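You operate a simulated robot arm through the tools that you are given. There is no shell and no other tool. Be economical: measure what you need, move in short steps, check, and stop when the job is done.

The job below is to be done with a simulated two-armed robot. You get a single attempt, and the scene is never put back.

TASK
Make up suds in the mixing bowl and scrub the baking tray ready for rinsing.
Fine: pour about 350 ml of water on the soap without a spill, put the jug back, dip the brush, hold the tray while you scrub, lay the brush on the board. Set down upright: jug.

It is judged by the outcome, as a careful person would: the job done as asked, and still so three seconds after it is handed in. It fails if anything else is knocked over, pushed out of place, dropped, spilled or broken.

THE ROBOT
Two 7-joint arms with two-finger parallel grippers on one trunk, on a base that drives. Base frame: it is fixed to the floor where the robot stands at the start and does not move with it; the origin is under the middle of the robot, x ahead of it, y to its left, z up; the surface under the hand at the start is at about z = 760. Readings come in mm, rad, newtons and seconds.
The left shoulder is at the start at [70, 177, 1120], the right one opposite. With the tool pointing down near the work surface each hand reaches from about 260 to 720 mm from the robot's upright axis, wherever it stands, measured 20 degrees to its own side. Places, roughly: baking tray (32x20x3 cm) [600, 800, 800]; board [600, 1200, 800]; jug (15x9x14 cm) [500, 200, 800]. Payload 3.43 kg a hand.
The TCP of each hand is the grasp point between the finger pads, 30 mm short of the fingertips. In the tool frame z runs along the fingers and y along their closing line. The gripper opens to 94 mm. The fingers are 28 mm wide and 10 mm thick; the gripper's body (50 by 96 mm) begins 55 mm behind the TCP.
Orientation is that of the tool frame in the base frame, as a unit quaternion [x, y, z, w]. With the fingers straight down and closing along the base's y, the tool's x points along the base's -x, its y along +y and its z along -z.

THE INTERFACE
- The arms move only by the tool apply_moves. It takes "left_targets", "right_targets" or both (then of equal length, played together; a hand with none holds still); each is a list of rows, each a list of 2 entries, a list of its own where there are three numbers: the shift along the tool's x, y, z in units of 300 mm (1.0 is 300 mm), then the turn, a rotation vector about the tool's x, y, z in units of 90 degrees (1.0 is 90 degrees). In form: [[[tx, ty, tz], [wx, wy, wz]], ...]. A call has 1 to 8 rows; each row is the pose to reach, as a shift and turn from the pose commanded when the call began, along the tool's axes at that moment. "left_grip" and "right_grip" are, for a hand that has rows, the opening, from 0 (shut) to 1 (fully open), set as the call begins (left out, the last holds). A call with a number of a shift or a turn outside -1 to 1 is refused whole. Rows are played at 5 a second. More than 50 mm and 0.15 rad between two rows, or a gripper value outside its range, and nothing of the call is played. Where a pose cannot be reached the arm comes as near as it can. A force on the tool above 40 N (or 10 N above the force at the start of the call, whichever is more), or a blocked arm, ends the call early, and 0.2 s more pass. Each finger travels about 153 mm/s and halts on what it meets, pressing with about 40 N; the grip force reading is that of the motor and also rises with nothing between the fingers. The clock runs only during rows and for 0.2 s after the last one: add rows that repeat a pose to give the fingers time. It gives the time, the measured TCP pose, the force on the tool (base axes), the opening and the grip force at its end, in the units of the frame above (readings bear some noise), with the torque about the TCP (base axes, N m) and any sound that the robot's microphone picked up, and new pictures: "pictures" is both (left out), scene, wrist or none (wrist: the cameras of the hands that moved).
- Cameras (640 x 400 px; columns grow to the right, rows downward): "scene" is now at [123.2, 49.3, 1435.5]; the picture's right is [0.57, -0.82, 0.00], its down [-0.48, -0.33, -0.81] and it looks along [0.67, 0.46, -0.59] (base axes); focal length 278 px, centre (320, 200). "left" rides on the left gripper at [76, -14, -102] in its tool frame; the picture's right is [0.18, 0.98, 0.00], its down [-0.75, 0.14, -0.64] and it looks along [-0.63, 0.12, 0.77] (tool axes); focal length 243 px, centre (320, 200). "right" rides on the right gripper at [76, 14, -103] in its tool frame; the picture's right is [-0.18, 0.98, 0.00], its down [-0.75, -0.14, -0.64] and it looks along [-0.63, -0.12, 0.77] (tool axes); focal length 243 px, centre (320, 200). There is no depth. A picture from a camera that has moved, and an enlarged one, comes with that camera's place and axes in the base frame and with its lens.
- lift_body(by): slides the trunk up (or, below 0, down) by that many mm; the arms and the scene camera ride with it, the base frame stays. It gives what a move gives, with no picture.
- roll_base(legs): drives the robot by 1 to 6 legs, each [ahead, turn to the left] in mm and rad, along the robot's own axes; the way and the turn of a leg run together, so that a leg with both is an arc; at most 1500 mm and 3.142 rad a leg. The arms and the cameras ride along, it lands a little off, and it stops where it bumps. It gives what a move gives, and a new picture of the scene camera.
- pan_tilt(pan, tilt): turns the head with the scene camera to pan (to the left, within 1.501 rad either way) and tilt (down, from -0.506 to 1.204), counted from straight ahead of the robot. It gives what a move gives, and a new picture of the scene camera.
- zoom(camera, box): a new picture of the part [left, top, right, bottom] of that camera's present view, enlarged. No time passes.
- hand_in(): hands the job in; it is judged then, once.

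Go step by step. Nothing tells you exact positions but the pictures and the camera data: compare them with the known pose of the tool, close in by small moves and look again before you grip or let go. The budget is 120 turns and 260 pictures, counting those below and the enlarged ones. Unless the task says otherwise, let go and move clear before handing in, and close with one line.

The tools are called as a command line: name --argument value ..., lists and objects as JSON in quotes. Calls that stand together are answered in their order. apply_moves: Moves the arms, as the interface text tells. Its arguments: {"type":"object","properties":{"left_targets":{"type":"array","items":{"type":"array"}},"left_grip":{"type":"number"},"right_targets":{"type":"array","items":{"type":"array"}},"right_grip":{"type":"number"},"pictures":{"type":"string","enum":["both","scene","wrist","none"]}},"required":[]} The other tools are called the same way: lift_body (by) slides the trunk up or down; roll_base (legs) drives the base; pan_tilt (pan, tilt) turns the head that bears the scene camera; zoom (camera, box) takes an enlarged picture of a part of a camera's view; hand_in () hands the job in.

At the start:

```text
t: 0.0
left_ee_pos: [335.6, 486.7, 1156.3]
left_orientation: [0.0, 1.0, 0.001, 0.0]
left_wrist_force: [-0.3, -0.2, -0.4]
left_moment: [0.02, 0.0, 0.0]
left_opening: 93.8
left_gripper_force: 0.0
right_ee_pos: [453.6, 58.0, 1235.7]
right_orientation: [0.001, 1.0, 0.0, 0.0]
right_wrist_force: [-0.8, -0.1, 0.2]
right_moment: [0.0, -0.02, 0.03]
right_opening: 94.1
right_gripper_force: 0.0
trunk travel left (down, up): [-700.0, 140.0]
robot x, y, heading: [2.9, -0.8, 0.002]
head pan, tilt: [0.604, 0.627]
```

scene: 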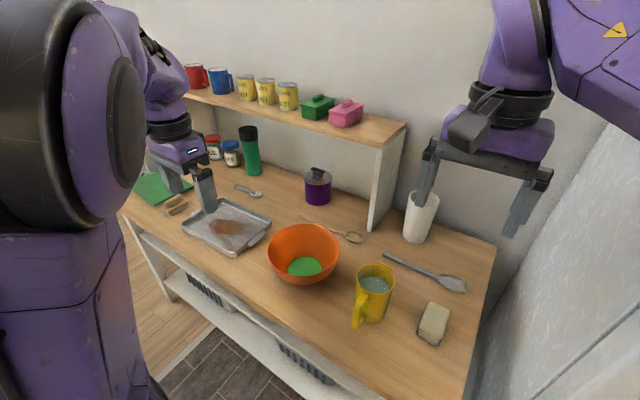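
right: 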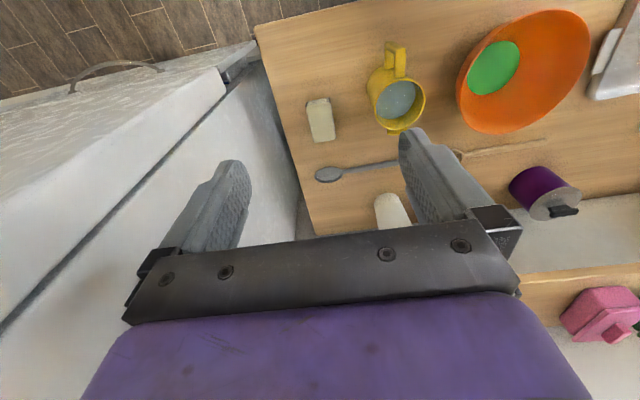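
left: 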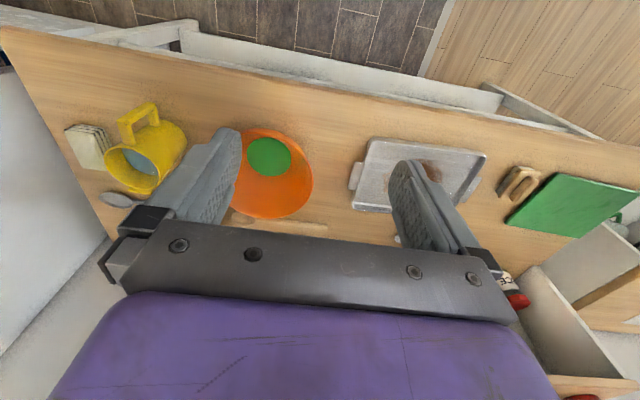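

I see the yellow jug with water at about [520,180], the orange bowl with green soap at about [550,400], and the tray further left, with what may be the brush and the green board beyond it. I'll enlarge the key parts first.

zoom --camera "scene" --box '[250, 200, 490, 350]'

zoom --camera "left" --box '[340, 100, 640, 288]'

zoom --camera "right" --box '[290, 0, 610, 200]'

```text
2.67 times, centred on (370, 275) of scene
camera zoom: at [123.2, 49.3, 1435.5], right [0.57, -0.82, 0.0], down [-0.48, -0.33, -0.81], along [0.67, 0.46, -0.59], focal length 742 px, centre (187, 0)
```

zoom: 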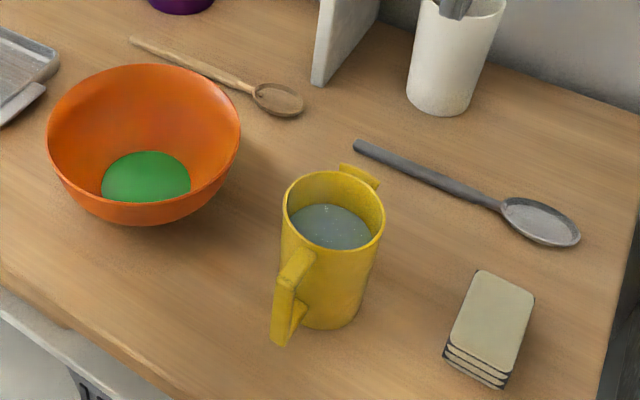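

```text
2.13 times, centred on (490, 194) of left
camera zoom: at [260.6, 472.0, 1258.0], right [-0.18, 0.98, 0.0], down [0.75, 0.14, 0.64], along [0.63, 0.12, -0.77], focal length 516 px, centre (-42, 213)
```

zoom: 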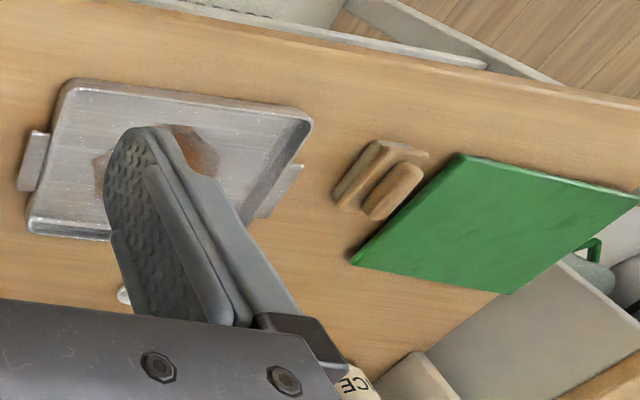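

```text
2.00 times, centred on (450, 100) of right
camera zoom: at [379.4, 73.1, 1339.6], right [0.18, 0.98, 0.0], down [0.75, -0.14, 0.64], along [0.63, -0.12, -0.77], focal length 485 px, centre (60, 400)
```

zoom: 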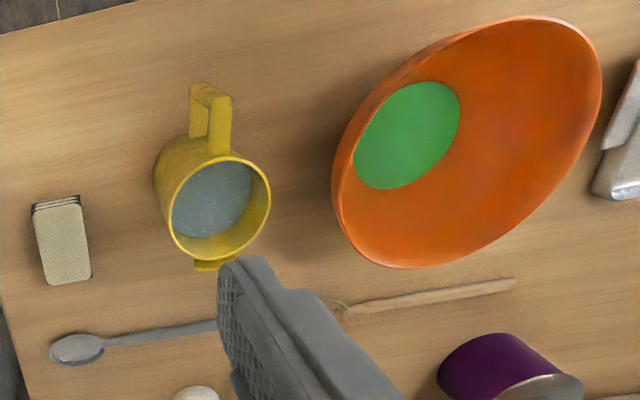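

The jug rim centre triangulates to [547,184,900] (90 mm across, handle towards me, spout away). The bowl rim centre is about [552,405,860]. I'll back the base up a little for wrist room and swing the right hand out of the way.

roll_base --legs '[[-130, 0]]'

apply_moves --right_targets '[[[0, -0.15, 0], [0, 0, 0]], [[0, -0.3, 0], [0, 0, 0]], [[0, -0.45, 0], [0, 0, 0]], [[0, -0.6, 0], [0, 0, 0]]]' --left_targets '[[[0, -0.15, 0.0], [0, -0.09, 0]], [[0, -0.3, 0.0], [0, -0.18, 0]], [[0, -0.45, 0.0], [0, -0.27, 0]], [[0, -0.6, 0.0], [0, -0.36, 0]]]' --pictures "scene"

```text
t: 1.3
left_ee_pos: [209.3, 485.1, 1154.6]
left_orientation: [0.002, 1.0, 0.0, 0.0]
left_wrist_force: [0.1, -0.4, -0.5]
left_moment: [-0.02, 0.01, -0.01]
left_opening: 93.7
left_gripper_force: 0.0
right_ee_pos: [326.6, 56.6, 1235.5]
right_orientation: [0.003, 1.0, 0.0, -0.001]
right_wrist_force: [0.2, 0.4, -0.6]
right_moment: [0.01, -0.01, 0.03]
right_opening: 94.0
right_gripper_force: 0.1
trunk travel left (down, up): [-700.0, 140.0]
robot x, y, heading: [-130.6, -2.6, -0.003]
head pan, tilt: [0.604, 0.627]
camera scene: at [-4.3, 49.1, 1435.3], right [0.57, -0.82, 0.0], down [-0.48, -0.33, -0.81], along [0.67, 0.46, -0.59], focal length 278 px, centre (320, 200)
```

scene: 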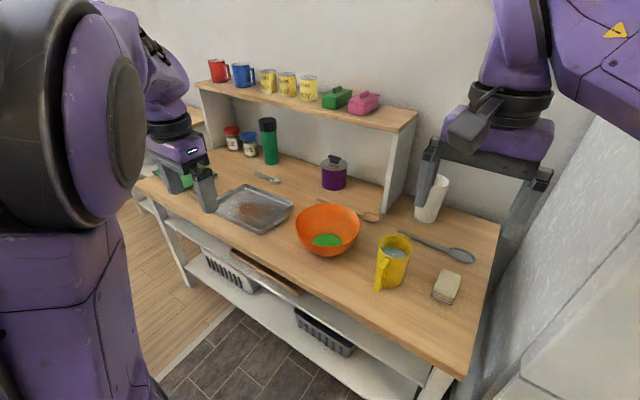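

```text
t: 2.3
left_ee_pos: [240.4, 414.9, 1067.6]
left_orientation: [0.0, 0.96, -0.009, 0.279]
left_wrist_force: [-0.6, 0.4, -0.9]
left_moment: [0.0, -0.06, 0.01]
left_opening: 94.1
left_gripper_force: 0.0
left hand out of reach, approached as far as the arm can: row 2, 3, 4
right_ee_pos: [324.9, -91.3, 1236.9]
right_orientation: [0.002, 1.0, 0.002, -0.001]
right_wrist_force: [-0.5, 0.4, 0.1]
right_moment: [0.01, 0.01, 0.01]
right_opening: 93.9
right_gripper_force: 0.0
right hand out of reach, approached as far as the arm can: row 4
trunk travel left (down, up): [-700.0, 140.0]
robot x, y, heading: [-130.1, 0.3, 0.002]
head pan, tilt: [0.604, 0.627]
camera scene: at [-6.4, 47.1, 1435.6], right [0.57, -0.82, 0.0], down [-0.48, -0.33, -0.81], along [0.67, 0.46, -0.58], focal length 278 px, centre (320, 200)
```

scene: 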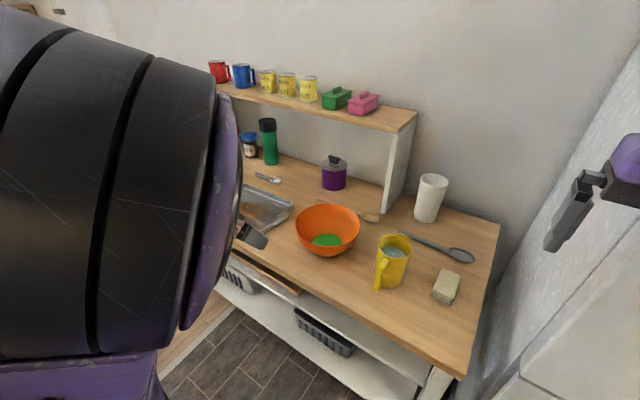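

The hand wandered slightly off because that height was out of reach. I'll test a small forward/down move to see which pose the offsets start from.

apply_moves --left_targets '[[[-0.044, -0.05, 0.087], [0, 0, 0]], [[-0.087, -0.1, 0.174], [0, 0, 0]], [[-0.13, -0.15, 0.26], [0, 0, 0]], [[-0.174, -0.2, 0.347], [0, 0, 0]]]' --pictures "none"

```text
t: 3.3
left_ee_pos: [345.0, 355.2, 1008.0]
left_orientation: [0.002, 0.96, -0.001, 0.279]
left_wrist_force: [0.2, 0.7, 0.0]
left_moment: [0.01, 0.01, -0.02]
left_opening: 93.9
left_gripper_force: 0.0
right_ee_pos: [326.6, -90.3, 1235.8]
right_orientation: [0.002, 1.0, 0.001, -0.001]
right_wrist_force: [0.5, 0.4, -0.4]
right_moment: [-0.01, -0.02, 0.02]
right_opening: 94.2
right_gripper_force: 0.1
trunk travel left (down, up): [-700.0, 140.0]
robot x, y, heading: [-127.5, -0.1, -0.003]
head pan, tilt: [0.604, 0.627]
```

Offsets start from the reached pose, so that is predictable. Now to the pre-grasp pose in front of the handle, tool pitched near horizontal.

apply_moves --left_targets '[[[0.0223, -0.095, 0.0767], [0, -0.07, 0]], [[0.0447, -0.19, 0.1533], [0, -0.139, 0]], [[0.067, -0.285, 0.23], [0, -0.209, 0]], [[0.0893, -0.38, 0.3067], [0, -0.279, 0]], [[0.1117, -0.475, 0.3833], [0, -0.348, 0]], [[0.134, -0.57, 0.46], [0, -0.418, 0]]]'

```text
t: 4.7
left_ee_pos: [436.6, 290.5, 1024.1]
left_orientation: [-0.005, 0.845, -0.036, 0.534]
left_wrist_force: [0.4, 0.4, 0.0]
left_moment: [-0.01, -0.03, -0.01]
left_opening: 94.1
left_gripper_force: 0.0
left hand out of reach, approached as far as the arm can: row 1, 3, 4, 5, 6
right_ee_pos: [326.0, -88.4, 1235.7]
right_orientation: [0.003, 1.0, 0.0, -0.001]
right_wrist_force: [0.8, 0.2, 0.1]
right_moment: [0.01, 0.0, -0.02]
right_opening: 93.9
right_gripper_force: 0.0
trunk travel left (down, up): [-700.0, 140.0]
robot x, y, heading: [-126.3, -1.2, -0.005]
head pan, tilt: [0.604, 0.627]
camera scene: at [-5.8, 50.6, 1435.4], right [0.57, -0.82, 0.0], down [-0.48, -0.33, -0.81], along [0.67, 0.46, -0.59], focal length 278 px, centre (320, 200)
camera left: at [311.6, 278.2, 1000.5], right [-0.05, 0.97, -0.23], down [-0.25, 0.21, 0.94], along [0.97, 0.1, 0.23], focal length 243 px, centre (320, 200)
```

scene: 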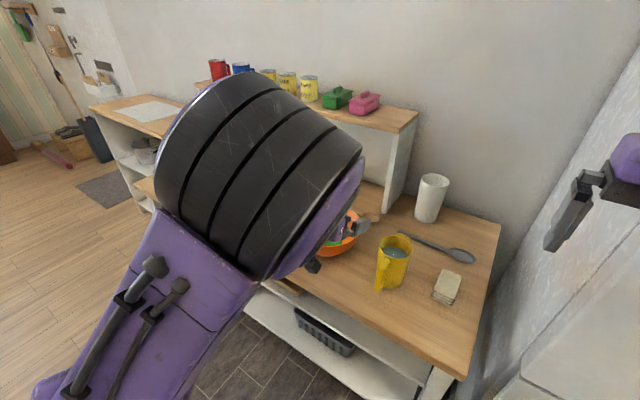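
left: 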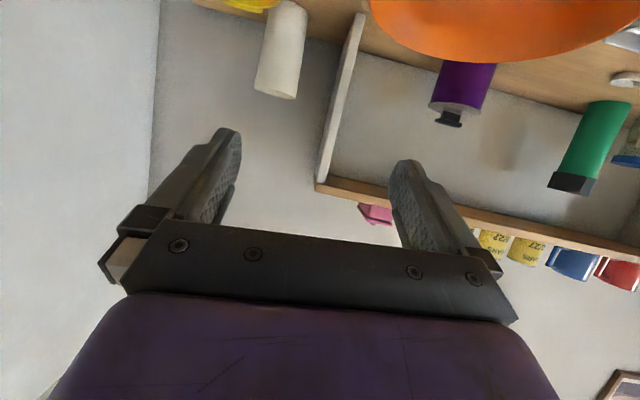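

The near-horizontal hand is limited so close to the body with the shoulder this high. I'll back up further and lower the trunk so the forearm can come in level.

roll_base --legs '[[-120, 0]]'

lift_body --by -150

```text
t: 5.9
left_ee_pos: [314.5, 291.5, 1019.4]
left_orientation: [-0.007, 0.847, -0.034, 0.53]
left_wrist_force: [-0.4, 0.5, -0.7]
left_moment: [0.02, -0.04, 0.02]
left_opening: 93.9
left_gripper_force: 0.0
right_ee_pos: [205.4, -89.6, 1233.8]
right_orientation: [0.003, 1.0, 0.001, -0.002]
right_wrist_force: [-0.4, -0.7, 0.4]
right_moment: [0.02, 0.04, 0.01]
right_opening: 94.2
right_gripper_force: 0.0
trunk travel left (down, up): [-700.0, 140.0]
robot x, y, heading: [-252.1, 2.3, -0.002]
head pan, tilt: [0.604, 0.627]
camera scene: at [-126.0, 49.4, 1435.3], right [0.57, -0.82, 0.0], down [-0.48, -0.33, -0.81], along [0.67, 0.46, -0.59], focal length 278 px, centre (320, 200)
```

scene: 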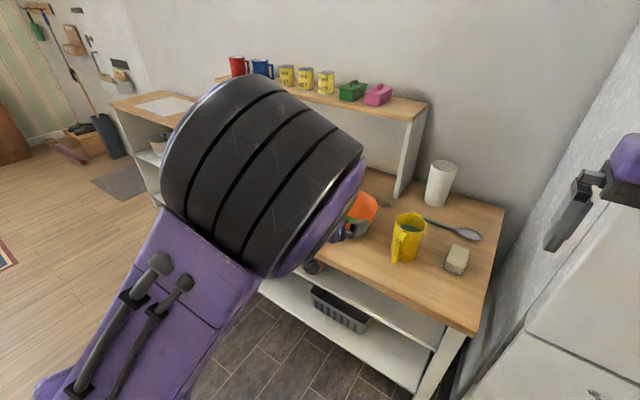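

```text
t: 7.7
left_ee_pos: [312.6, 293.8, 870.3]
left_orientation: [-0.009, 0.847, -0.035, 0.53]
left_wrist_force: [0.2, 0.5, 0.1]
left_moment: [-0.02, 0.0, -0.01]
left_opening: 94.1
left_gripper_force: 0.1
right_ee_pos: [204.1, -88.8, 1086.0]
right_orientation: [0.002, 1.0, 0.001, 0.0]
right_wrist_force: [0.1, 0.2, 0.7]
right_moment: [-0.01, -0.01, 0.0]
right_opening: 93.9
right_gripper_force: 0.0
trunk travel left (down, up): [-550.0, 290.0]
robot x, y, heading: [-251.9, 3.1, -0.002]
head pan, tilt: [0.604, 0.627]
```

The hand is now low and level. I'll square the closing line and move to just in front of the handle.

apply_moves --left_targets '[[[-0.0065, -0.089, 0.066], [-0.008, -0.01, 0.008]], [[-0.013, -0.178, 0.1315], [-0.016, -0.02, 0.016]], [[-0.0195, -0.267, 0.197], [-0.024, -0.03, 0.025]], [[-0.026, -0.356, 0.263], [-0.032, -0.04, 0.033]]]'

```text
t: 8.7
left_ee_pos: [417.6, 239.0, 909.7]
left_orientation: [-0.022, 0.837, -0.026, 0.546]
left_wrist_force: [0.1, 0.1, -0.3]
left_moment: [0.0, 0.02, 0.01]
left_opening: 94.2
left_gripper_force: 0.0
left hand out of reach, approached as far as the arm can: row 1, 2, 3, 4
right_ee_pos: [204.9, -90.3, 1086.9]
right_orientation: [0.002, 1.0, 0.001, -0.001]
right_wrist_force: [0.1, -1.1, -1.0]
right_moment: [0.0, -0.01, 0.0]
right_opening: 94.1
right_gripper_force: 0.0
trunk travel left (down, up): [-550.0, 290.0]
robot x, y, heading: [-252.9, 2.1, -0.0]
head pan, tilt: [0.604, 0.627]
camera scene: at [-126.2, 48.8, 1285.4], right [0.57, -0.82, 0.0], down [-0.48, -0.33, -0.81], along [0.67, 0.46, -0.59], focal length 278 px, centre (320, 200)
camera left: at [293.8, 220.8, 882.4], right [-0.08, 0.97, -0.24], down [-0.29, 0.2, 0.94], along [0.95, 0.14, 0.26], focal length 243 px, centre (320, 200)
```

scene: 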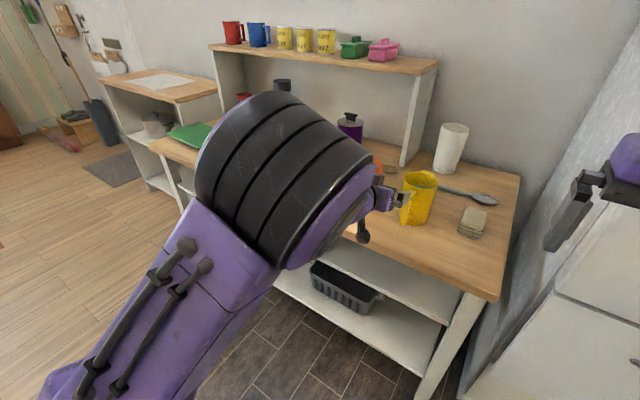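
left: 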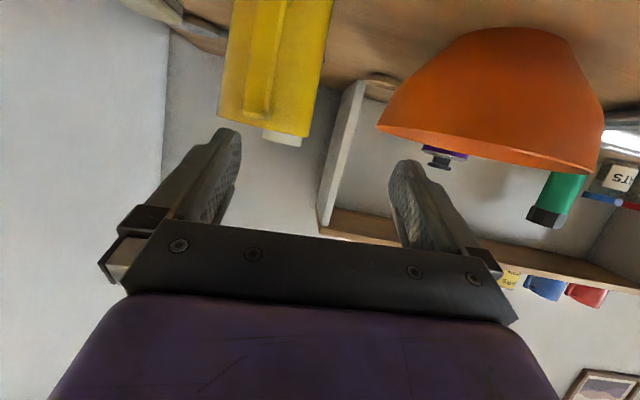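

The wrist limit keeps the hand close to shoulder height when pitched level, so lowering the trunk more should fix it. I'll first back clear of the bench, then lower.

roll_base --legs '[[-130, 0]]'

lift_body --by -130

apply_moves --left_targets '[[[-0.08, 0, 0.0], [0, 0, 0]], [[-0.16, -0.03, 0.0], [0, 0, 0]], [[-0.24, -0.09, 0.0], [0, 0, 0]], [[-0.24, -0.16, 0.0], [0, 0, 0]]]'

```text
t: 9.9
left_ee_pos: [287.2, 243.5, 904.4]
left_orientation: [-0.023, 0.839, -0.024, 0.543]
left_wrist_force: [0.3, -0.1, -0.5]
left_moment: [0.02, 0.02, -0.02]
left_opening: 93.9
left_gripper_force: 0.0
right_ee_pos: [74.6, -89.6, 1086.7]
right_orientation: [0.003, 1.0, 0.001, 0.0]
right_wrist_force: [0.4, 0.2, -0.1]
right_moment: [-0.01, -0.01, 0.02]
right_opening: 94.1
right_gripper_force: 0.0
trunk travel left (down, up): [-550.0, 290.0]
robot x, y, heading: [-378.1, -1.9, -0.003]
head pan, tilt: [0.604, 0.627]
camera scene: at [-256.0, 49.5, 1285.5], right [0.57, -0.82, 0.0], down [-0.48, -0.33, -0.81], along [0.67, 0.46, -0.59], focal length 278 px, centre (320, 200)
```

scene: 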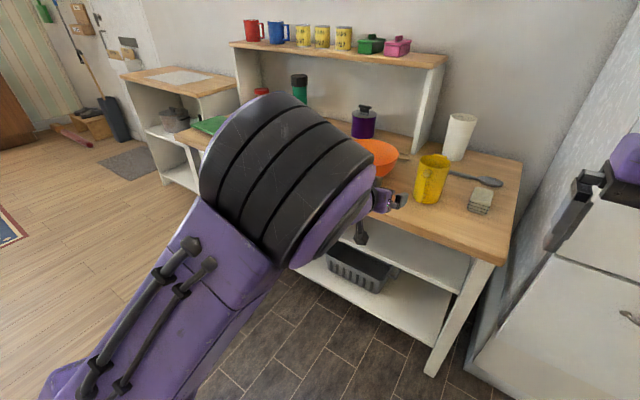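

```text
t: 11.5
left_ee_pos: [287.4, 243.3, 774.4]
left_orientation: [-0.025, 0.839, -0.026, 0.542]
left_wrist_force: [0.2, 0.7, -0.6]
left_moment: [-0.02, -0.01, -0.01]
left_opening: 93.8
left_gripper_force: 0.0
right_ee_pos: [74.8, -89.6, 955.9]
right_orientation: [0.003, 1.0, 0.001, 0.0]
right_wrist_force: [-0.3, 0.1, 0.0]
right_moment: [0.01, 0.03, 0.0]
right_opening: 94.1
right_gripper_force: 0.0
trunk travel left (down, up): [-420.0, 420.0]
robot x, y, heading: [-379.1, 1.0, 0.002]
head pan, tilt: [0.604, 0.627]
```

```text
t: 12.5
left_ee_pos: [318.8, 218.5, 846.4]
left_orientation: [-0.052, 0.838, -0.035, 0.541]
left_wrist_force: [0.0, 0.2, 0.1]
left_moment: [0.02, 0.0, 0.0]
left_opening: 93.7
left_gripper_force: 0.0
right_ee_pos: [76.0, -89.4, 955.9]
right_orientation: [0.002, 1.0, 0.001, 0.0]
right_wrist_force: [-0.1, 0.0, 0.6]
right_moment: [0.01, -0.01, 0.0]
right_opening: 93.8
right_gripper_force: 0.0
trunk travel left (down, up): [-420.0, 420.0]
robot x, y, heading: [-376.4, -3.7, -0.004]
head pan, tilt: [0.604, 0.627]
camera scene: at [-255.7, 49.0, 1155.5], right [0.57, -0.82, 0.0], down [-0.48, -0.33, -0.81], along [0.67, 0.46, -0.59], focal length 278 px, centre (320, 200)
camera left: at [195.7, 195.9, 820.4], right [-0.12, 0.95, -0.28], down [-0.29, 0.24, 0.93], along [0.95, 0.19, 0.24], focal length 243 px, centre (320, 200)
```

scene: 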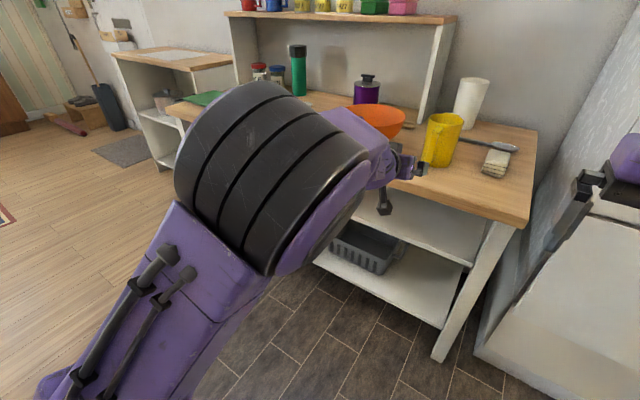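
left: 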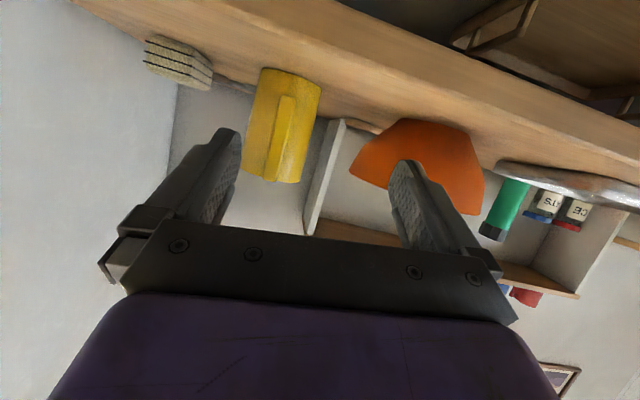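

The jug handle is directly ahead at about y=187, spanning z 795–880. I'll zoom to confirm the bar before approaching.

zoom --camera "left" --box '[200, 50, 360, 210]'

zoom --camera "scene" --box '[340, 80, 540, 220]'

```text
2.50 times, centred on (280, 130) of left
camera zoom: at [195.7, 195.9, 820.4], right [-0.12, 0.95, -0.28], down [-0.29, 0.24, 0.93], along [0.95, 0.19, 0.24], focal length 606 px, centre (420, 375)
```

zoom: 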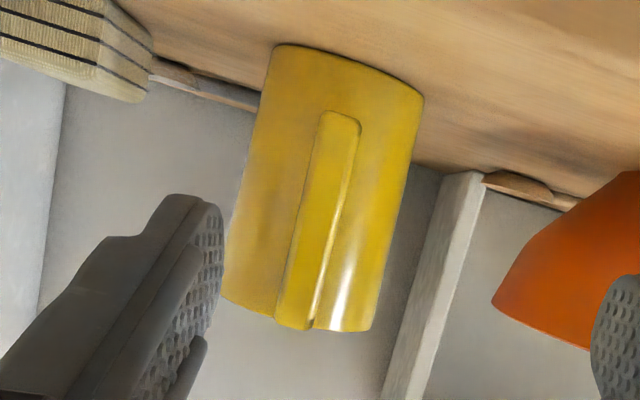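

```text
2.86 times, centred on (440, 150) of scene
camera zoom: at [-255.7, 49.0, 1155.5], right [0.57, -0.82, 0.0], down [-0.48, -0.33, -0.81], along [0.67, 0.46, -0.59], focal length 795 px, centre (-23, 343)
```

zoom: 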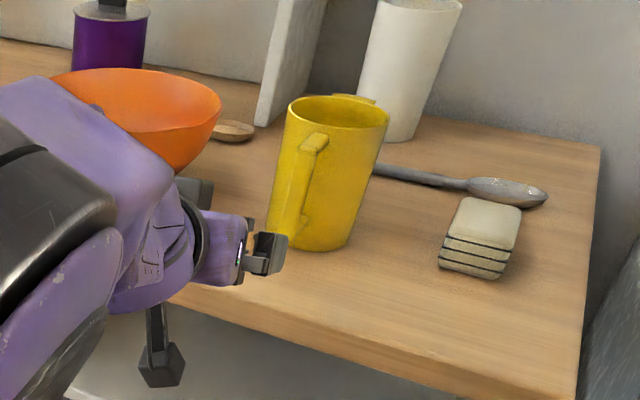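

apply_moves --left_targets '[[[-0.041, -0.038, 0.096], [0, 0, 0.026]], [[-0.083, -0.076, 0.193], [0, 0, 0.053]], [[-0.124, -0.114, 0.289], [-0.002, 0, 0.079]], [[-0.124, -0.114, 0.289], [-0.002, 0, 0.079]]]' --pictures "wrist"

```text
t: 13.5
left_ee_pos: [410.4, 163.3, 843.4]
left_orientation: [0.028, 0.839, 0.012, 0.543]
left_wrist_force: [-0.1, -0.5, 0.4]
left_moment: [0.03, -0.02, 0.05]
left_opening: 93.9
left_gripper_force: 0.0
right_ee_pos: [76.6, -91.3, 956.5]
right_orientation: [0.003, 1.0, 0.002, 0.0]
right_wrist_force: [-0.6, -0.1, -0.5]
right_moment: [0.05, -0.02, 0.02]
right_opening: 94.2
right_gripper_force: 0.2
trunk travel left (down, up): [-420.0, 420.0]
robot x, y, heading: [-377.6, -0.6, -0.003]
head pan, tilt: [0.604, 0.627]
camera left: at [286.2, 153.7, 815.4], right [-0.04, 0.99, -0.12], down [-0.27, 0.1, 0.96], along [0.96, 0.07, 0.27], focal length 243 px, centre (320, 200)
```

left: 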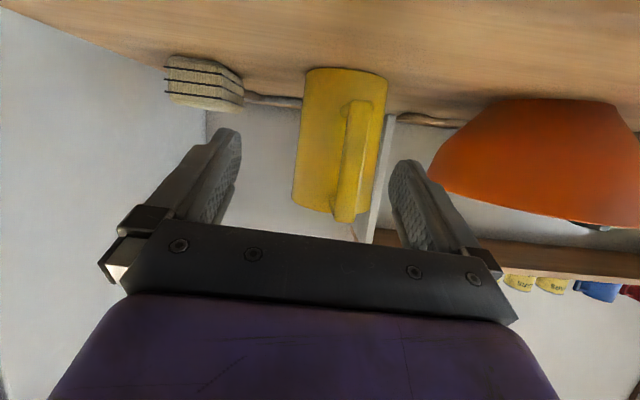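

apply_moves --left_targets '[[[-0.011, 0.045, 0.002], [-0.003, 0, -0.019]], [[-0.023, 0.088, 0.005], [-0.007, 0, -0.038]], [[-0.023, 0.088, 0.005], [-0.007, 0, -0.038]]]' --pictures "wrist"

```text
t: 14.3
left_ee_pos: [415.1, 189.1, 851.4]
left_orientation: [-0.001, 0.839, 0.0, 0.544]
left_wrist_force: [0.2, -0.2, -0.6]
left_moment: [-0.02, -0.01, -0.03]
left_opening: 93.9
left_gripper_force: 0.0
right_ee_pos: [75.8, -89.8, 956.2]
right_orientation: [0.003, 1.0, 0.001, -0.001]
right_wrist_force: [-0.4, -0.4, -0.3]
right_moment: [0.01, 0.04, -0.03]
right_opening: 94.2
right_gripper_force: 0.1
trunk travel left (down, up): [-420.0, 420.0]
robot x, y, heading: [-380.2, 2.2, 0.001]
head pan, tilt: [0.604, 0.627]
camera left: at [292.4, 176.0, 822.7], right [-0.08, 0.98, -0.17], down [-0.28, 0.14, 0.95], along [0.96, 0.12, 0.26], focal length 243 px, centre (320, 200)
```

left: 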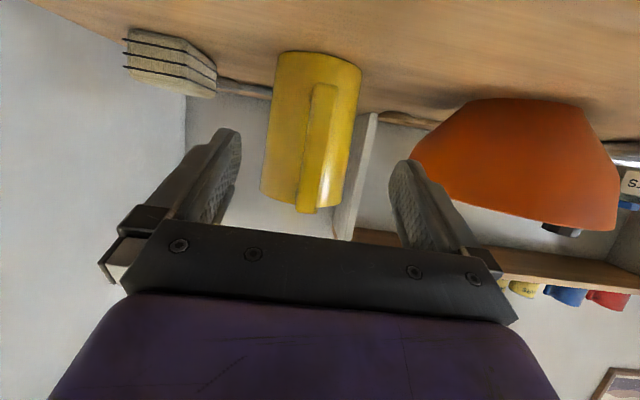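

Aligned with the handle (y≈187.5). I'll advance to straddle it.

apply_moves --left_targets '[[[-0.019, -0.003, 0.053], [0, 0, 0]], [[-0.038, -0.005, 0.107], [0, 0, 0]], [[-0.057, -0.005, 0.161], [0, 0, 0]], [[-0.057, -0.005, 0.161], [0, 0, 0]]]'

```text
t: 15.3
left_ee_pos: [467.2, 189.6, 846.5]
left_orientation: [0.0, 0.84, -0.001, 0.543]
left_wrist_force: [-0.3, -0.3, 0.5]
left_moment: [0.0, 0.01, 0.03]
left_opening: 94.1
left_gripper_force: 0.1
right_ee_pos: [75.9, -90.2, 956.0]
right_orientation: [0.003, 1.0, 0.001, 0.0]
right_wrist_force: [-0.2, -0.2, 0.0]
right_moment: [0.01, -0.02, -0.02]
right_opening: 94.2
right_gripper_force: 0.1
trunk travel left (down, up): [-420.0, 420.0]
robot x, y, heading: [-373.8, -0.7, -0.005]
head pan, tilt: [0.604, 0.627]
camera scene: at [-256.0, 49.6, 1155.5], right [0.57, -0.82, 0.0], down [-0.48, -0.33, -0.81], along [0.67, 0.46, -0.59], focal length 278 px, centre (320, 200)
camera left: at [344.2, 174.7, 818.8], right [-0.08, 0.98, -0.17], down [-0.28, 0.14, 0.95], along [0.96, 0.12, 0.26], focal length 243 px, centre (320, 200)
```

scene: 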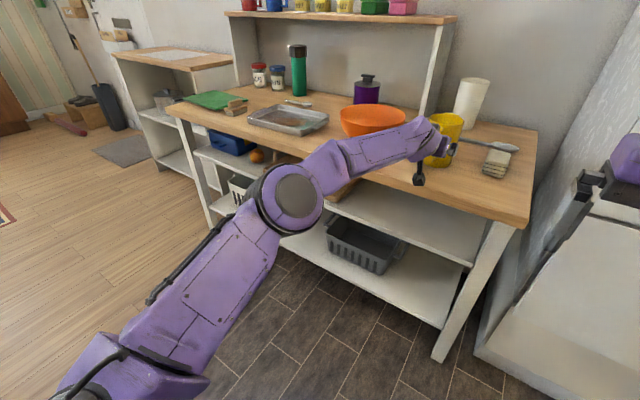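
left: 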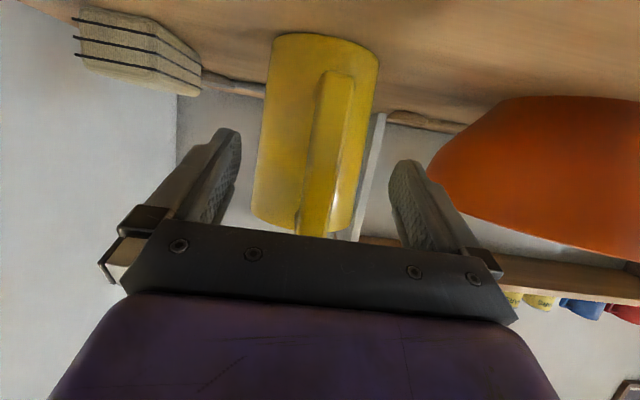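

The fingers straddle the handle. Closing the grip.

apply_moves --left_targets '[[[0, 0, 0], [0, 0, 0]], [[0, 0, 0], [0, 0, 0]], [[0, 0, 0], [0, 0, 0]], [[0, 0, 0], [0, 0, 0]]]' --left_grip 0

```text
t: 16.3
left_ee_pos: [467.6, 188.5, 845.8]
left_orientation: [0.0, 0.84, -0.001, 0.542]
left_wrist_force: [0.5, 0.3, 0.8]
left_moment: [0.04, -0.01, -0.09]
left_opening: 22.5
left_gripper_force: 39.9
right_ee_pos: [75.8, -89.5, 956.0]
right_orientation: [0.003, 1.0, 0.001, -0.001]
right_wrist_force: [-0.8, 0.4, -0.2]
right_moment: [0.0, 0.0, 0.01]
right_opening: 94.1
right_gripper_force: 0.1
trunk travel left (down, up): [-420.0, 420.0]
robot x, y, heading: [-383.3, -2.4, -0.008]
head pan, tilt: [0.604, 0.627]
camera scene: at [-255.4, 49.5, 1155.4], right [0.57, -0.82, 0.0], down [-0.48, -0.33, -0.81], along [0.67, 0.46, -0.59], focal length 278 px, centre (320, 200)
camera left: at [344.6, 174.5, 818.3], right [-0.08, 0.98, -0.17], down [-0.28, 0.14, 0.95], along [0.96, 0.12, 0.26], focal length 243 px, centre (320, 200)
```

scene: 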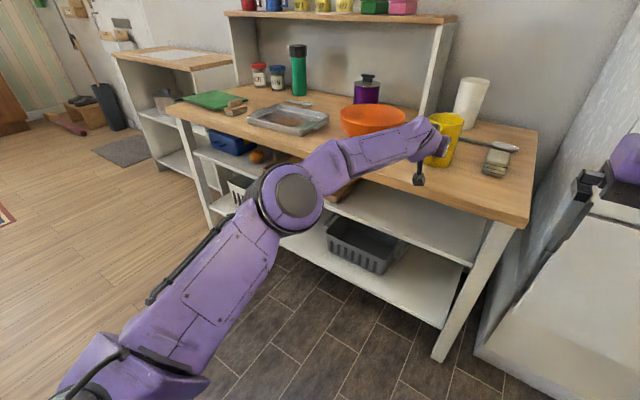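
left: 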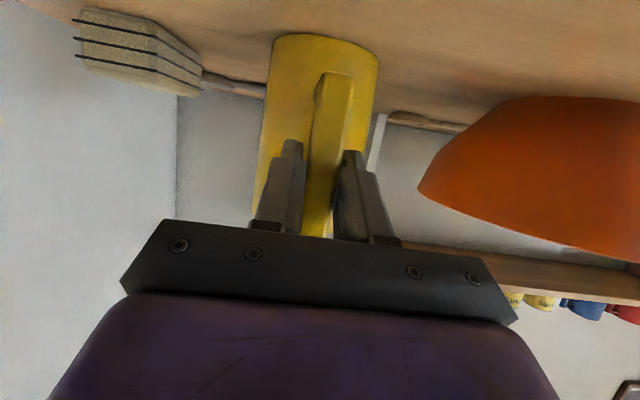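

The handle is gripped (22.5 mm thick). I'll lift 30 mm slowly and weigh it.

apply_moves --left_targets '[[[-0.03, 0, -0.0136], [0, 0, 0]], [[-0.06, 0, -0.027], [0, 0, 0]], [[-0.091, 0, -0.041], [0, 0, 0]], [[-0.091, 0, -0.041], [0, 0, 0]], [[-0.091, 0, -0.041], [0, 0, 0]], [[-0.091, 0, -0.041], [0, 0, 0]]]'

```text
t: 17.7
left_ee_pos: [469.5, 190.1, 873.9]
left_orientation: [0.0, 0.84, -0.001, 0.542]
left_wrist_force: [-0.7, 0.2, -7.3]
left_moment: [0.01, 0.51, -0.03]
left_opening: 22.2
left_gripper_force: 39.9
right_ee_pos: [76.5, -90.5, 956.2]
right_orientation: [0.003, 1.0, 0.001, -0.001]
right_wrist_force: [0.1, 0.2, 0.3]
right_moment: [0.0, 0.02, -0.01]
right_opening: 94.0
right_gripper_force: 0.1
trunk travel left (down, up): [-420.0, 420.0]
robot x, y, heading: [-376.2, -2.2, -0.006]
head pan, tilt: [0.604, 0.627]
camera scene: at [-253.9, 49.8, 1155.2], right [0.57, -0.82, 0.0], down [-0.48, -0.33, -0.81], along [0.67, 0.46, -0.59], focal length 278 px, centre (320, 200)
camera left: at [345.6, 176.2, 846.5], right [-0.08, 0.98, -0.17], down [-0.27, 0.14, 0.95], along [0.96, 0.12, 0.26], focal length 243 px, centre (320, 200)
```

scene: 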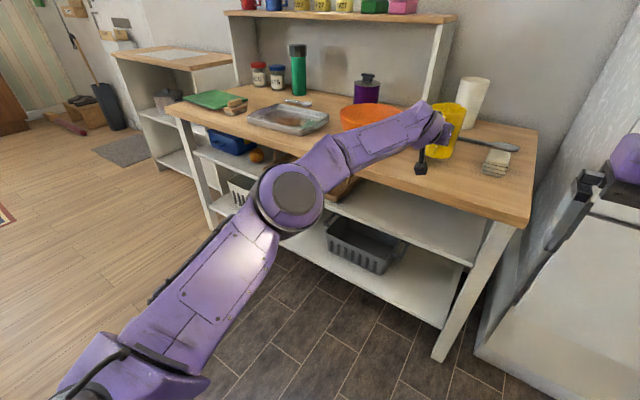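
left: 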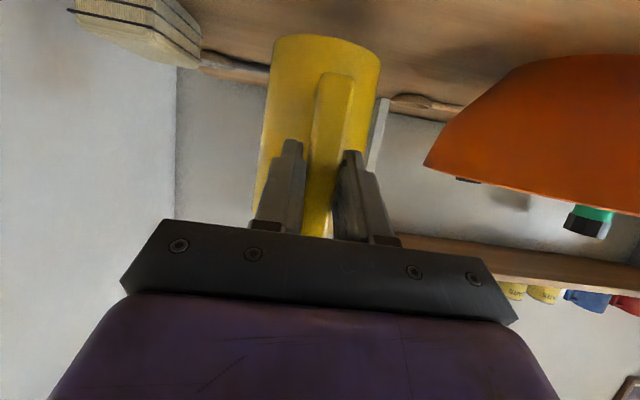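

The jug holds steady with no sag, at about 7.5 N. I'll raise it with the trunk well above the bowl rim.

lift_body --by 140

apply_moves --left_targets '[[[0.051, 0.0, -0.114], [0, 0, 0]], [[0.102, 0.0, -0.228], [0, 0, 0]], [[0.153, 0.0, -0.342], [0, 0, 0]], [[0.204, 0.0, -0.456], [0, 0, 0]], [[0.255, 0.0, -0.57], [0, 0, 0]], [[0.306, 0.0, -0.685], [0, 0, 0]], [[0.306, 0.0, -0.685], [0, 0, 0]]]'

```text
t: 19.4
left_ee_pos: [470.2, 190.5, 1013.8]
left_orientation: [0.001, 0.841, -0.002, 0.541]
left_wrist_force: [0.5, -0.6, -7.2]
left_moment: [0.02, 0.55, -0.03]
left_opening: 22.4
left_gripper_force: 40.3
right_ee_pos: [77.6, -88.8, 1094.2]
right_orientation: [0.002, 1.0, 0.0, -0.003]
right_wrist_force: [-0.3, 1.3, -0.5]
right_moment: [0.0, 0.03, -0.02]
right_opening: 93.9
right_gripper_force: 0.0
trunk travel left (down, up): [-560.0, 280.0]
robot x, y, heading: [-378.3, 0.6, -0.003]
head pan, tilt: [0.604, 0.627]
```

```text
t: 21.0
left_ee_pos: [244.4, 190.4, 1015.8]
left_orientation: [0.0, 0.84, -0.002, 0.542]
left_wrist_force: [0.8, -0.3, -7.3]
left_moment: [0.05, 0.57, 0.04]
left_opening: 22.1
left_gripper_force: 40.2
right_ee_pos: [78.1, -89.1, 1096.1]
right_orientation: [0.002, 1.0, -0.001, -0.002]
right_wrist_force: [0.1, -0.2, -0.8]
right_moment: [-0.03, -0.02, 0.0]
right_opening: 94.1
right_gripper_force: 0.1
trunk travel left (down, up): [-560.0, 280.0]
robot x, y, heading: [-382.7, -0.2, -0.005]
head pan, tilt: [0.604, 0.627]
camera scene: at [-252.9, 49.9, 1295.1], right [0.57, -0.82, 0.0], down [-0.48, -0.33, -0.81], along [0.67, 0.46, -0.59], focal length 278 px, centre (320, 200)
camera left: at [120.8, 175.5, 987.7], right [-0.08, 0.98, -0.17], down [-0.27, 0.14, 0.95], along [0.96, 0.12, 0.26], focal length 243 px, centre (320, 200)
```

scene: 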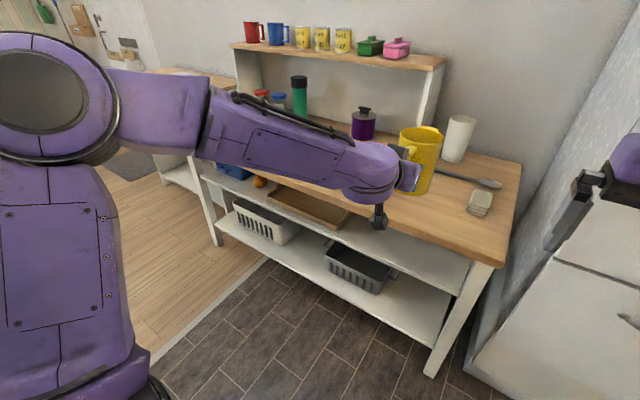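
left: 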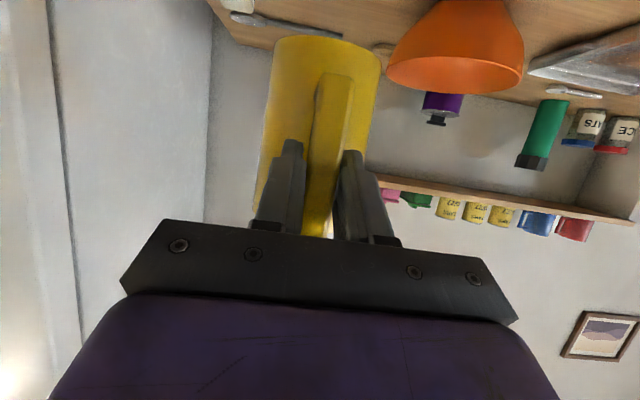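

Jug is steady at 7.3 N. Now shift left to line up with the bowl (y≈405), still in front of the bench.

apply_moves --left_targets '[[[0, 0.12, 0], [0, 0, 0]], [[0, 0.24, 0], [0, 0, 0]], [[0, 0.36, 0], [0, 0, 0]], [[0, 0.48, 0], [0, 0, 0]], [[0, 0.6, 0], [0, 0, 0]], [[0, 0.715, 0], [0, 0, 0]], [[0, 0.715, 0], [0, 0, 0]]]' --pictures "none"

roll_base --legs '[[150, 0]]'

```text
t: 22.6
left_ee_pos: [244.2, 403.9, 1015.4]
left_orientation: [-0.001, 0.84, -0.001, 0.542]
left_wrist_force: [0.7, -0.7, -6.8]
left_moment: [0.02, 0.57, -0.01]
left_opening: 22.4
left_gripper_force: 39.6
right_ee_pos: [77.2, -90.0, 1095.2]
right_orientation: [0.003, 1.0, 0.002, -0.002]
right_wrist_force: [-0.3, 0.1, 0.0]
right_moment: [0.0, -0.02, 0.0]
right_opening: 94.0
right_gripper_force: 0.0
trunk travel left (down, up): [-560.0, 280.0]
robot x, y, heading: [-383.4, -0.3, -0.001]
head pan, tilt: [0.604, 0.627]
```

```text
t: 24.0
left_ee_pos: [391.8, 405.0, 1015.8]
left_orientation: [-0.002, 0.84, 0.001, 0.543]
left_wrist_force: [0.9, 0.6, -8.0]
left_moment: [0.01, 0.54, 0.0]
left_opening: 22.2
left_gripper_force: 39.8
right_ee_pos: [224.7, -88.0, 1096.9]
right_orientation: [0.002, 1.0, 0.0, -0.001]
right_wrist_force: [0.4, 0.0, -1.5]
right_moment: [0.01, 0.02, 0.01]
right_opening: 93.9
right_gripper_force: 0.0
trunk travel left (down, up): [-560.0, 280.0]
robot x, y, heading: [-229.7, 2.6, 0.002]
head pan, tilt: [0.604, 0.627]
camera scene: at [-106.2, 50.2, 1295.3], right [0.57, -0.82, 0.0], down [-0.48, -0.33, -0.81], along [0.67, 0.46, -0.59], focal length 278 px, centre (320, 200)
```

scene: 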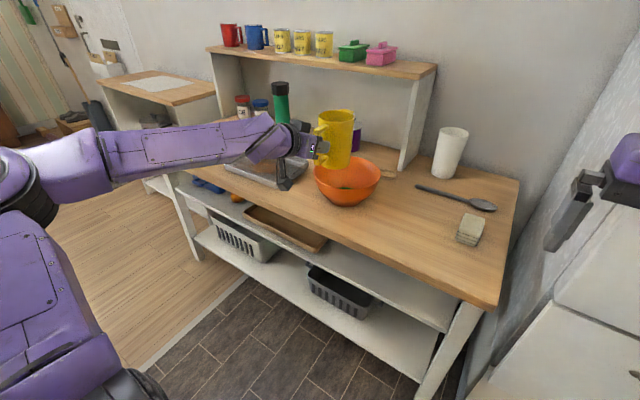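

The jug is level in front of and above the bowl. I'll tilt to about 32° first (below the pouring point), keeping the lip over the near half of the bowl.

apply_moves --left_targets '[[[0.008, 0, -0.008], [0, 0.051, 0]], [[0.016, 0, -0.016], [0, 0.102, 0]], [[0.023, 0, -0.024], [0, 0.153, 0]], [[0.031, 0, -0.032], [0, 0.204, 0]], [[0.039, 0, -0.04], [0, 0.255, 0]], [[0.046, 0, -0.048], [0, 0.306, 0]], [[0.054, 0, -0.056], [0, 0.356, 0]], [[0.054, 0, -0.056], [0, 0.356, 0]]]'

```text
t: 25.8
left_ee_pos: [374.3, 404.8, 1009.2]
left_orientation: [-0.002, 0.931, 0.0, 0.365]
left_wrist_force: [-0.4, 0.2, -7.3]
left_moment: [0.04, 0.38, -0.02]
left_opening: 22.1
left_gripper_force: 39.8
left hand out of reach, approached as far as the arm can: row 6, 7, 8
right_ee_pos: [225.6, -88.5, 1094.9]
right_orientation: [0.002, 1.0, 0.0, -0.002]
right_wrist_force: [-0.2, -0.1, -0.1]
right_moment: [0.01, -0.02, 0.01]
right_opening: 94.1
right_gripper_force: 0.0
trunk travel left (down, up): [-560.0, 280.0]
robot x, y, heading: [-230.0, 1.3, -0.002]
head pan, tilt: [0.604, 0.627]
camera scene: at [-106.5, 50.3, 1295.3], right [0.57, -0.82, 0.0], down [-0.48, -0.33, -0.81], along [0.67, 0.46, -0.59], focal length 278 px, centre (320, 200)
camera left: at [250.5, 390.0, 1032.9], right [-0.14, 0.98, -0.13], down [0.12, 0.14, 0.98], along [0.98, 0.12, -0.14], focal length 243 px, centre (320, 200)
```

scene: 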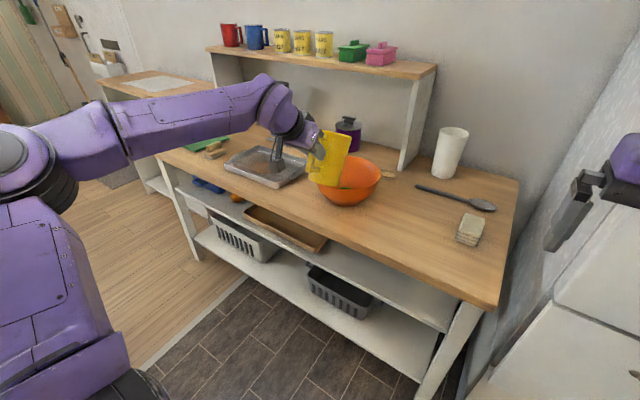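
left: 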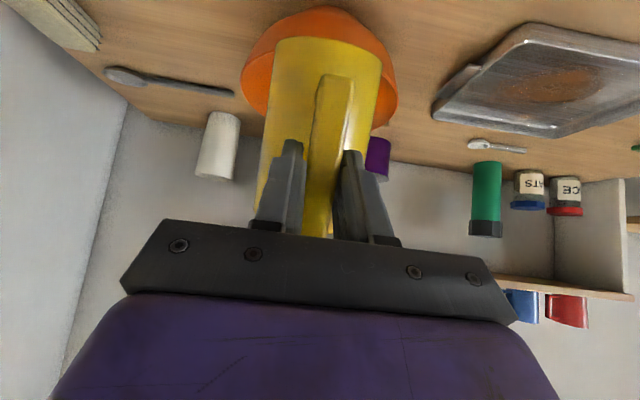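

The tilt is limited at this reach. I'll raise the trunk, draw the hand back and down by the same amount, then drive closer so the hand can point straight down.

lift_body --by 150

apply_moves --left_targets '[[[0.104, 0, 0], [0, 0, 0]], [[0.209, 0, 0], [0, 0, 0]], [[0.313, 0, 0], [0, 0, 0]], [[0.418, 0, 0], [0, 0, 0]], [[0.522, 0, 0], [0, 0, 0]], [[0.627, 0, 0], [0, 0, 0]], [[0.731, 0, 0], [0, 0, 0]], [[0.731, 0, 0], [0, 0, 0]]]' --pictures "scene"

```text
t: 27.5
left_ee_pos: [375.0, 405.8, 1159.6]
left_orientation: [-0.001, 0.931, -0.001, 0.364]
left_wrist_force: [-0.7, 0.0, -7.3]
left_moment: [-0.01, 0.41, -0.02]
left_opening: 22.1
left_gripper_force: 40.6
right_ee_pos: [225.4, -87.5, 1246.4]
right_orientation: [0.001, 1.0, 0.0, -0.001]
right_wrist_force: [0.0, 0.8, 0.0]
right_moment: [0.01, 0.01, 0.02]
right_opening: 94.3
right_gripper_force: 0.0
trunk travel left (down, up): [-710.0, 130.0]
robot x, y, heading: [-231.6, -0.8, -0.003]
head pan, tilt: [0.604, 0.627]
```

```text
t: 29.3
left_ee_pos: [213.5, 406.2, 1012.8]
left_orientation: [-0.002, 0.931, 0.0, 0.364]
left_wrist_force: [0.6, 0.6, -7.3]
left_moment: [0.01, 0.43, -0.03]
left_opening: 21.9
left_gripper_force: 39.9
right_ee_pos: [226.2, -87.7, 1245.6]
right_orientation: [0.002, 1.0, 0.0, -0.002]
right_wrist_force: [0.1, -0.9, 0.7]
right_moment: [0.0, -0.01, 0.01]
right_opening: 94.1
right_gripper_force: 0.1
trunk travel left (down, up): [-710.0, 130.0]
robot x, y, heading: [-230.4, 0.5, -0.001]
head pan, tilt: [0.604, 0.627]
camera scene: at [-105.8, 50.3, 1445.2], right [0.57, -0.82, 0.0], down [-0.48, -0.33, -0.81], along [0.67, 0.46, -0.59], focal length 278 px, centre (320, 200)
```

scene: 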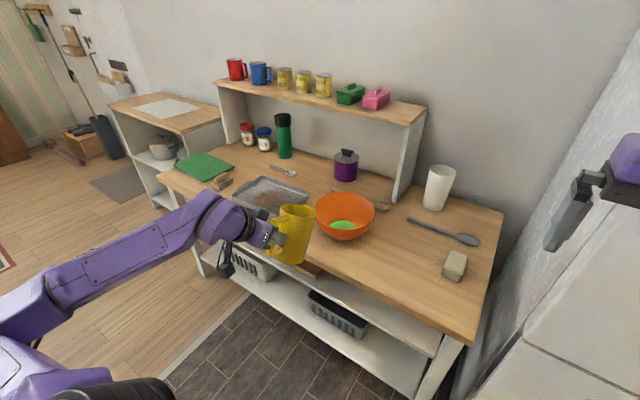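

Clear. Driving forward so the jug lip comes over the bowl.

roll_base --legs '[[155, 0]]'

```text
t: 30.7
left_ee_pos: [366.4, 404.5, 1013.4]
left_orientation: [-0.001, 0.931, -0.001, 0.365]
left_wrist_force: [-0.6, 0.2, -8.4]
left_moment: [0.01, 0.42, -0.04]
left_opening: 22.1
left_gripper_force: 40.7
right_ee_pos: [376.6, -87.9, 1245.6]
right_orientation: [0.001, 1.0, 0.0, 0.0]
right_wrist_force: [-0.2, 0.4, -0.7]
right_moment: [-0.02, -0.02, -0.06]
right_opening: 93.8
right_gripper_force: 0.0
trunk travel left (down, up): [-710.0, 130.0]
robot x, y, heading: [-79.3, 4.1, 0.002]
head pan, tilt: [0.604, 0.627]
camera scene: at [45.5, 50.0, 1445.5], right [0.57, -0.82, 0.0], down [-0.48, -0.33, -0.81], along [0.67, 0.46, -0.59], focal length 278 px, centre (320, 200)
```

scene: 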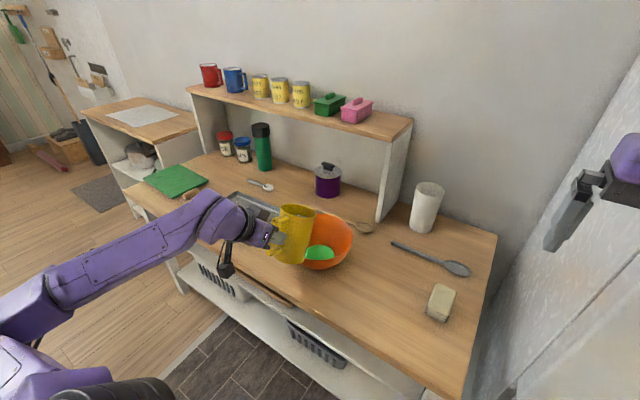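

Lip is at about [511, 405, 1010], over the near half of the bowl. Tilting on to 38°.

apply_moves --left_targets '[[[0.003, 0, 0.003], [0, 0.042, 0]], [[0.006, 0, 0.006], [0, 0.084, 0]], [[0.008, 0, 0.009], [0, 0.126, 0]], [[0.011, 0, 0.012], [0, 0.167, 0]], [[0.011, 0, 0.012], [0, 0.167, 0]]]' --pictures "both"

zoom --camera "scene" --box '[220, 180, 400, 300]'

```text
t: 31.9
left_ee_pos: [367.5, 406.7, 1007.9]
left_orientation: [-0.001, 0.968, 0.0, 0.252]
left_wrist_force: [0.1, -0.1, -7.4]
left_moment: [-0.02, 0.35, 0.02]
left_opening: 22.2
left_gripper_force: 39.8
right_ee_pos: [379.0, -88.3, 1245.7]
right_orientation: [0.002, 1.0, 0.001, -0.001]
right_wrist_force: [-0.2, 0.8, 0.0]
right_moment: [-0.01, -0.02, 0.05]
right_opening: 93.7
right_gripper_force: 0.0
trunk travel left (down, up): [-710.0, 130.0]
robot x, y, heading: [-77.0, 0.5, 0.0]
head pan, tilt: [0.604, 0.627]
camera scene: at [47.3, 50.1, 1445.3], right [0.57, -0.82, 0.0], down [-0.48, -0.33, -0.81], along [0.67, 0.46, -0.59], focal length 278 px, centre (320, 200)
camera left: at [252.4, 390.9, 1060.7], right [-0.16, 0.98, -0.09], down [0.35, 0.14, 0.93], along [0.92, 0.12, -0.36], focal length 243 px, centre (320, 200)
```

scene: 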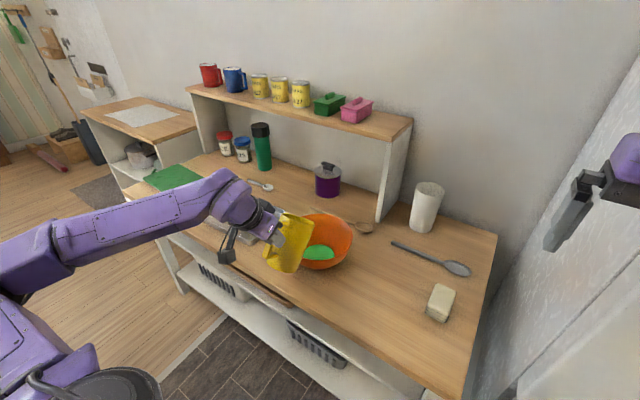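
left: 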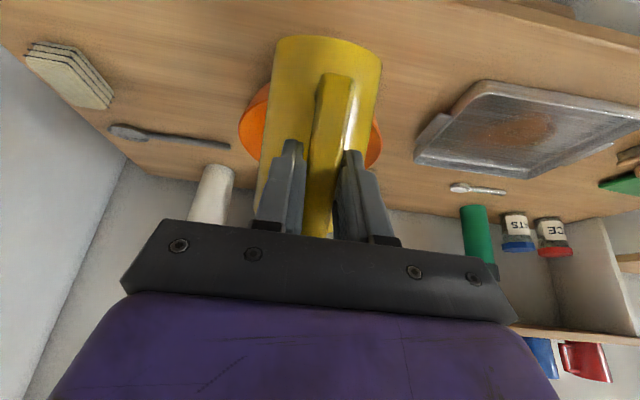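

```text
3.33 times, centred on (310, 240) of scene
camera zoom: at [47.3, 50.1, 1445.3], right [0.57, -0.82, 0.0], down [-0.48, -0.33, -0.81], along [0.67, 0.46, -0.59], focal length 927 px, centre (353, 67)
```

zoom: 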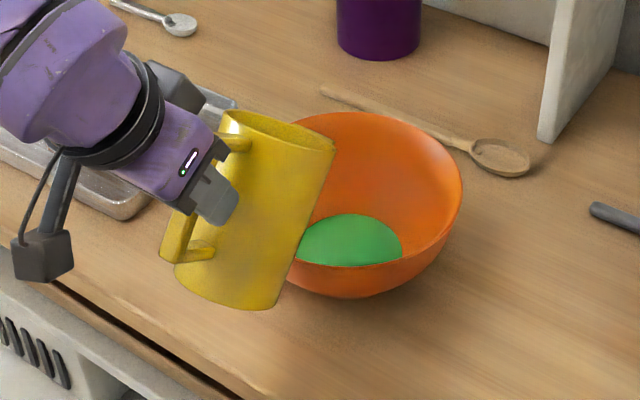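

The geometry looks right and nothing has flowed yet (7.4 N). Slow tilt to 46° with a pause to weigh.

apply_moves --left_targets '[[[-0.006, 0, 0.001], [0, 0.022, 0]], [[-0.012, 0, 0.003], [0, 0.044, 0]], [[-0.018, 0, 0.004], [0, 0.067, 0]], [[-0.024, 0, 0.006], [0, 0.089, 0]], [[-0.024, 0, 0.006], [0, 0.089, 0]], [[-0.024, 0, 0.006], [0, 0.089, 0]]]' --pictures "none"

zoom --camera "scene" --box '[220, 180, 400, 300]'

```text
t: 33.3
left_ee_pos: [360.4, 391.9, 996.0]
left_orientation: [-0.003, 0.985, 0.0, 0.174]
left_wrist_force: [0.9, 1.0, -6.1]
left_moment: [0.01, 0.21, 0.0]
left_opening: 22.1
left_gripper_force: 40.4
left hand out of reach, approached as far as the arm can: row 1, 3, 4, 5, 6
right_ee_pos: [378.0, -88.5, 1245.6]
right_orientation: [0.002, 1.0, -0.001, -0.001]
right_wrist_force: [-1.1, 0.2, 0.1]
right_moment: [0.01, 0.0, 0.0]
right_opening: 93.9
right_gripper_force: 0.0
trunk travel left (down, up): [-710.0, 130.0]
robot x, y, heading: [-76.8, 0.3, -0.004]
head pan, tilt: [0.604, 0.627]
```

```text
3.33 times, centred on (310, 240) of scene
camera zoom: at [46.8, 50.0, 1445.3], right [0.57, -0.82, 0.0], down [-0.48, -0.33, -0.81], along [0.67, 0.46, -0.59], focal length 927 px, centre (353, 67)
```

zoom: 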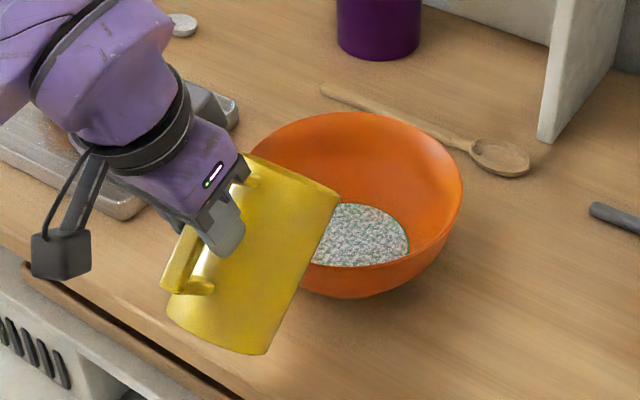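

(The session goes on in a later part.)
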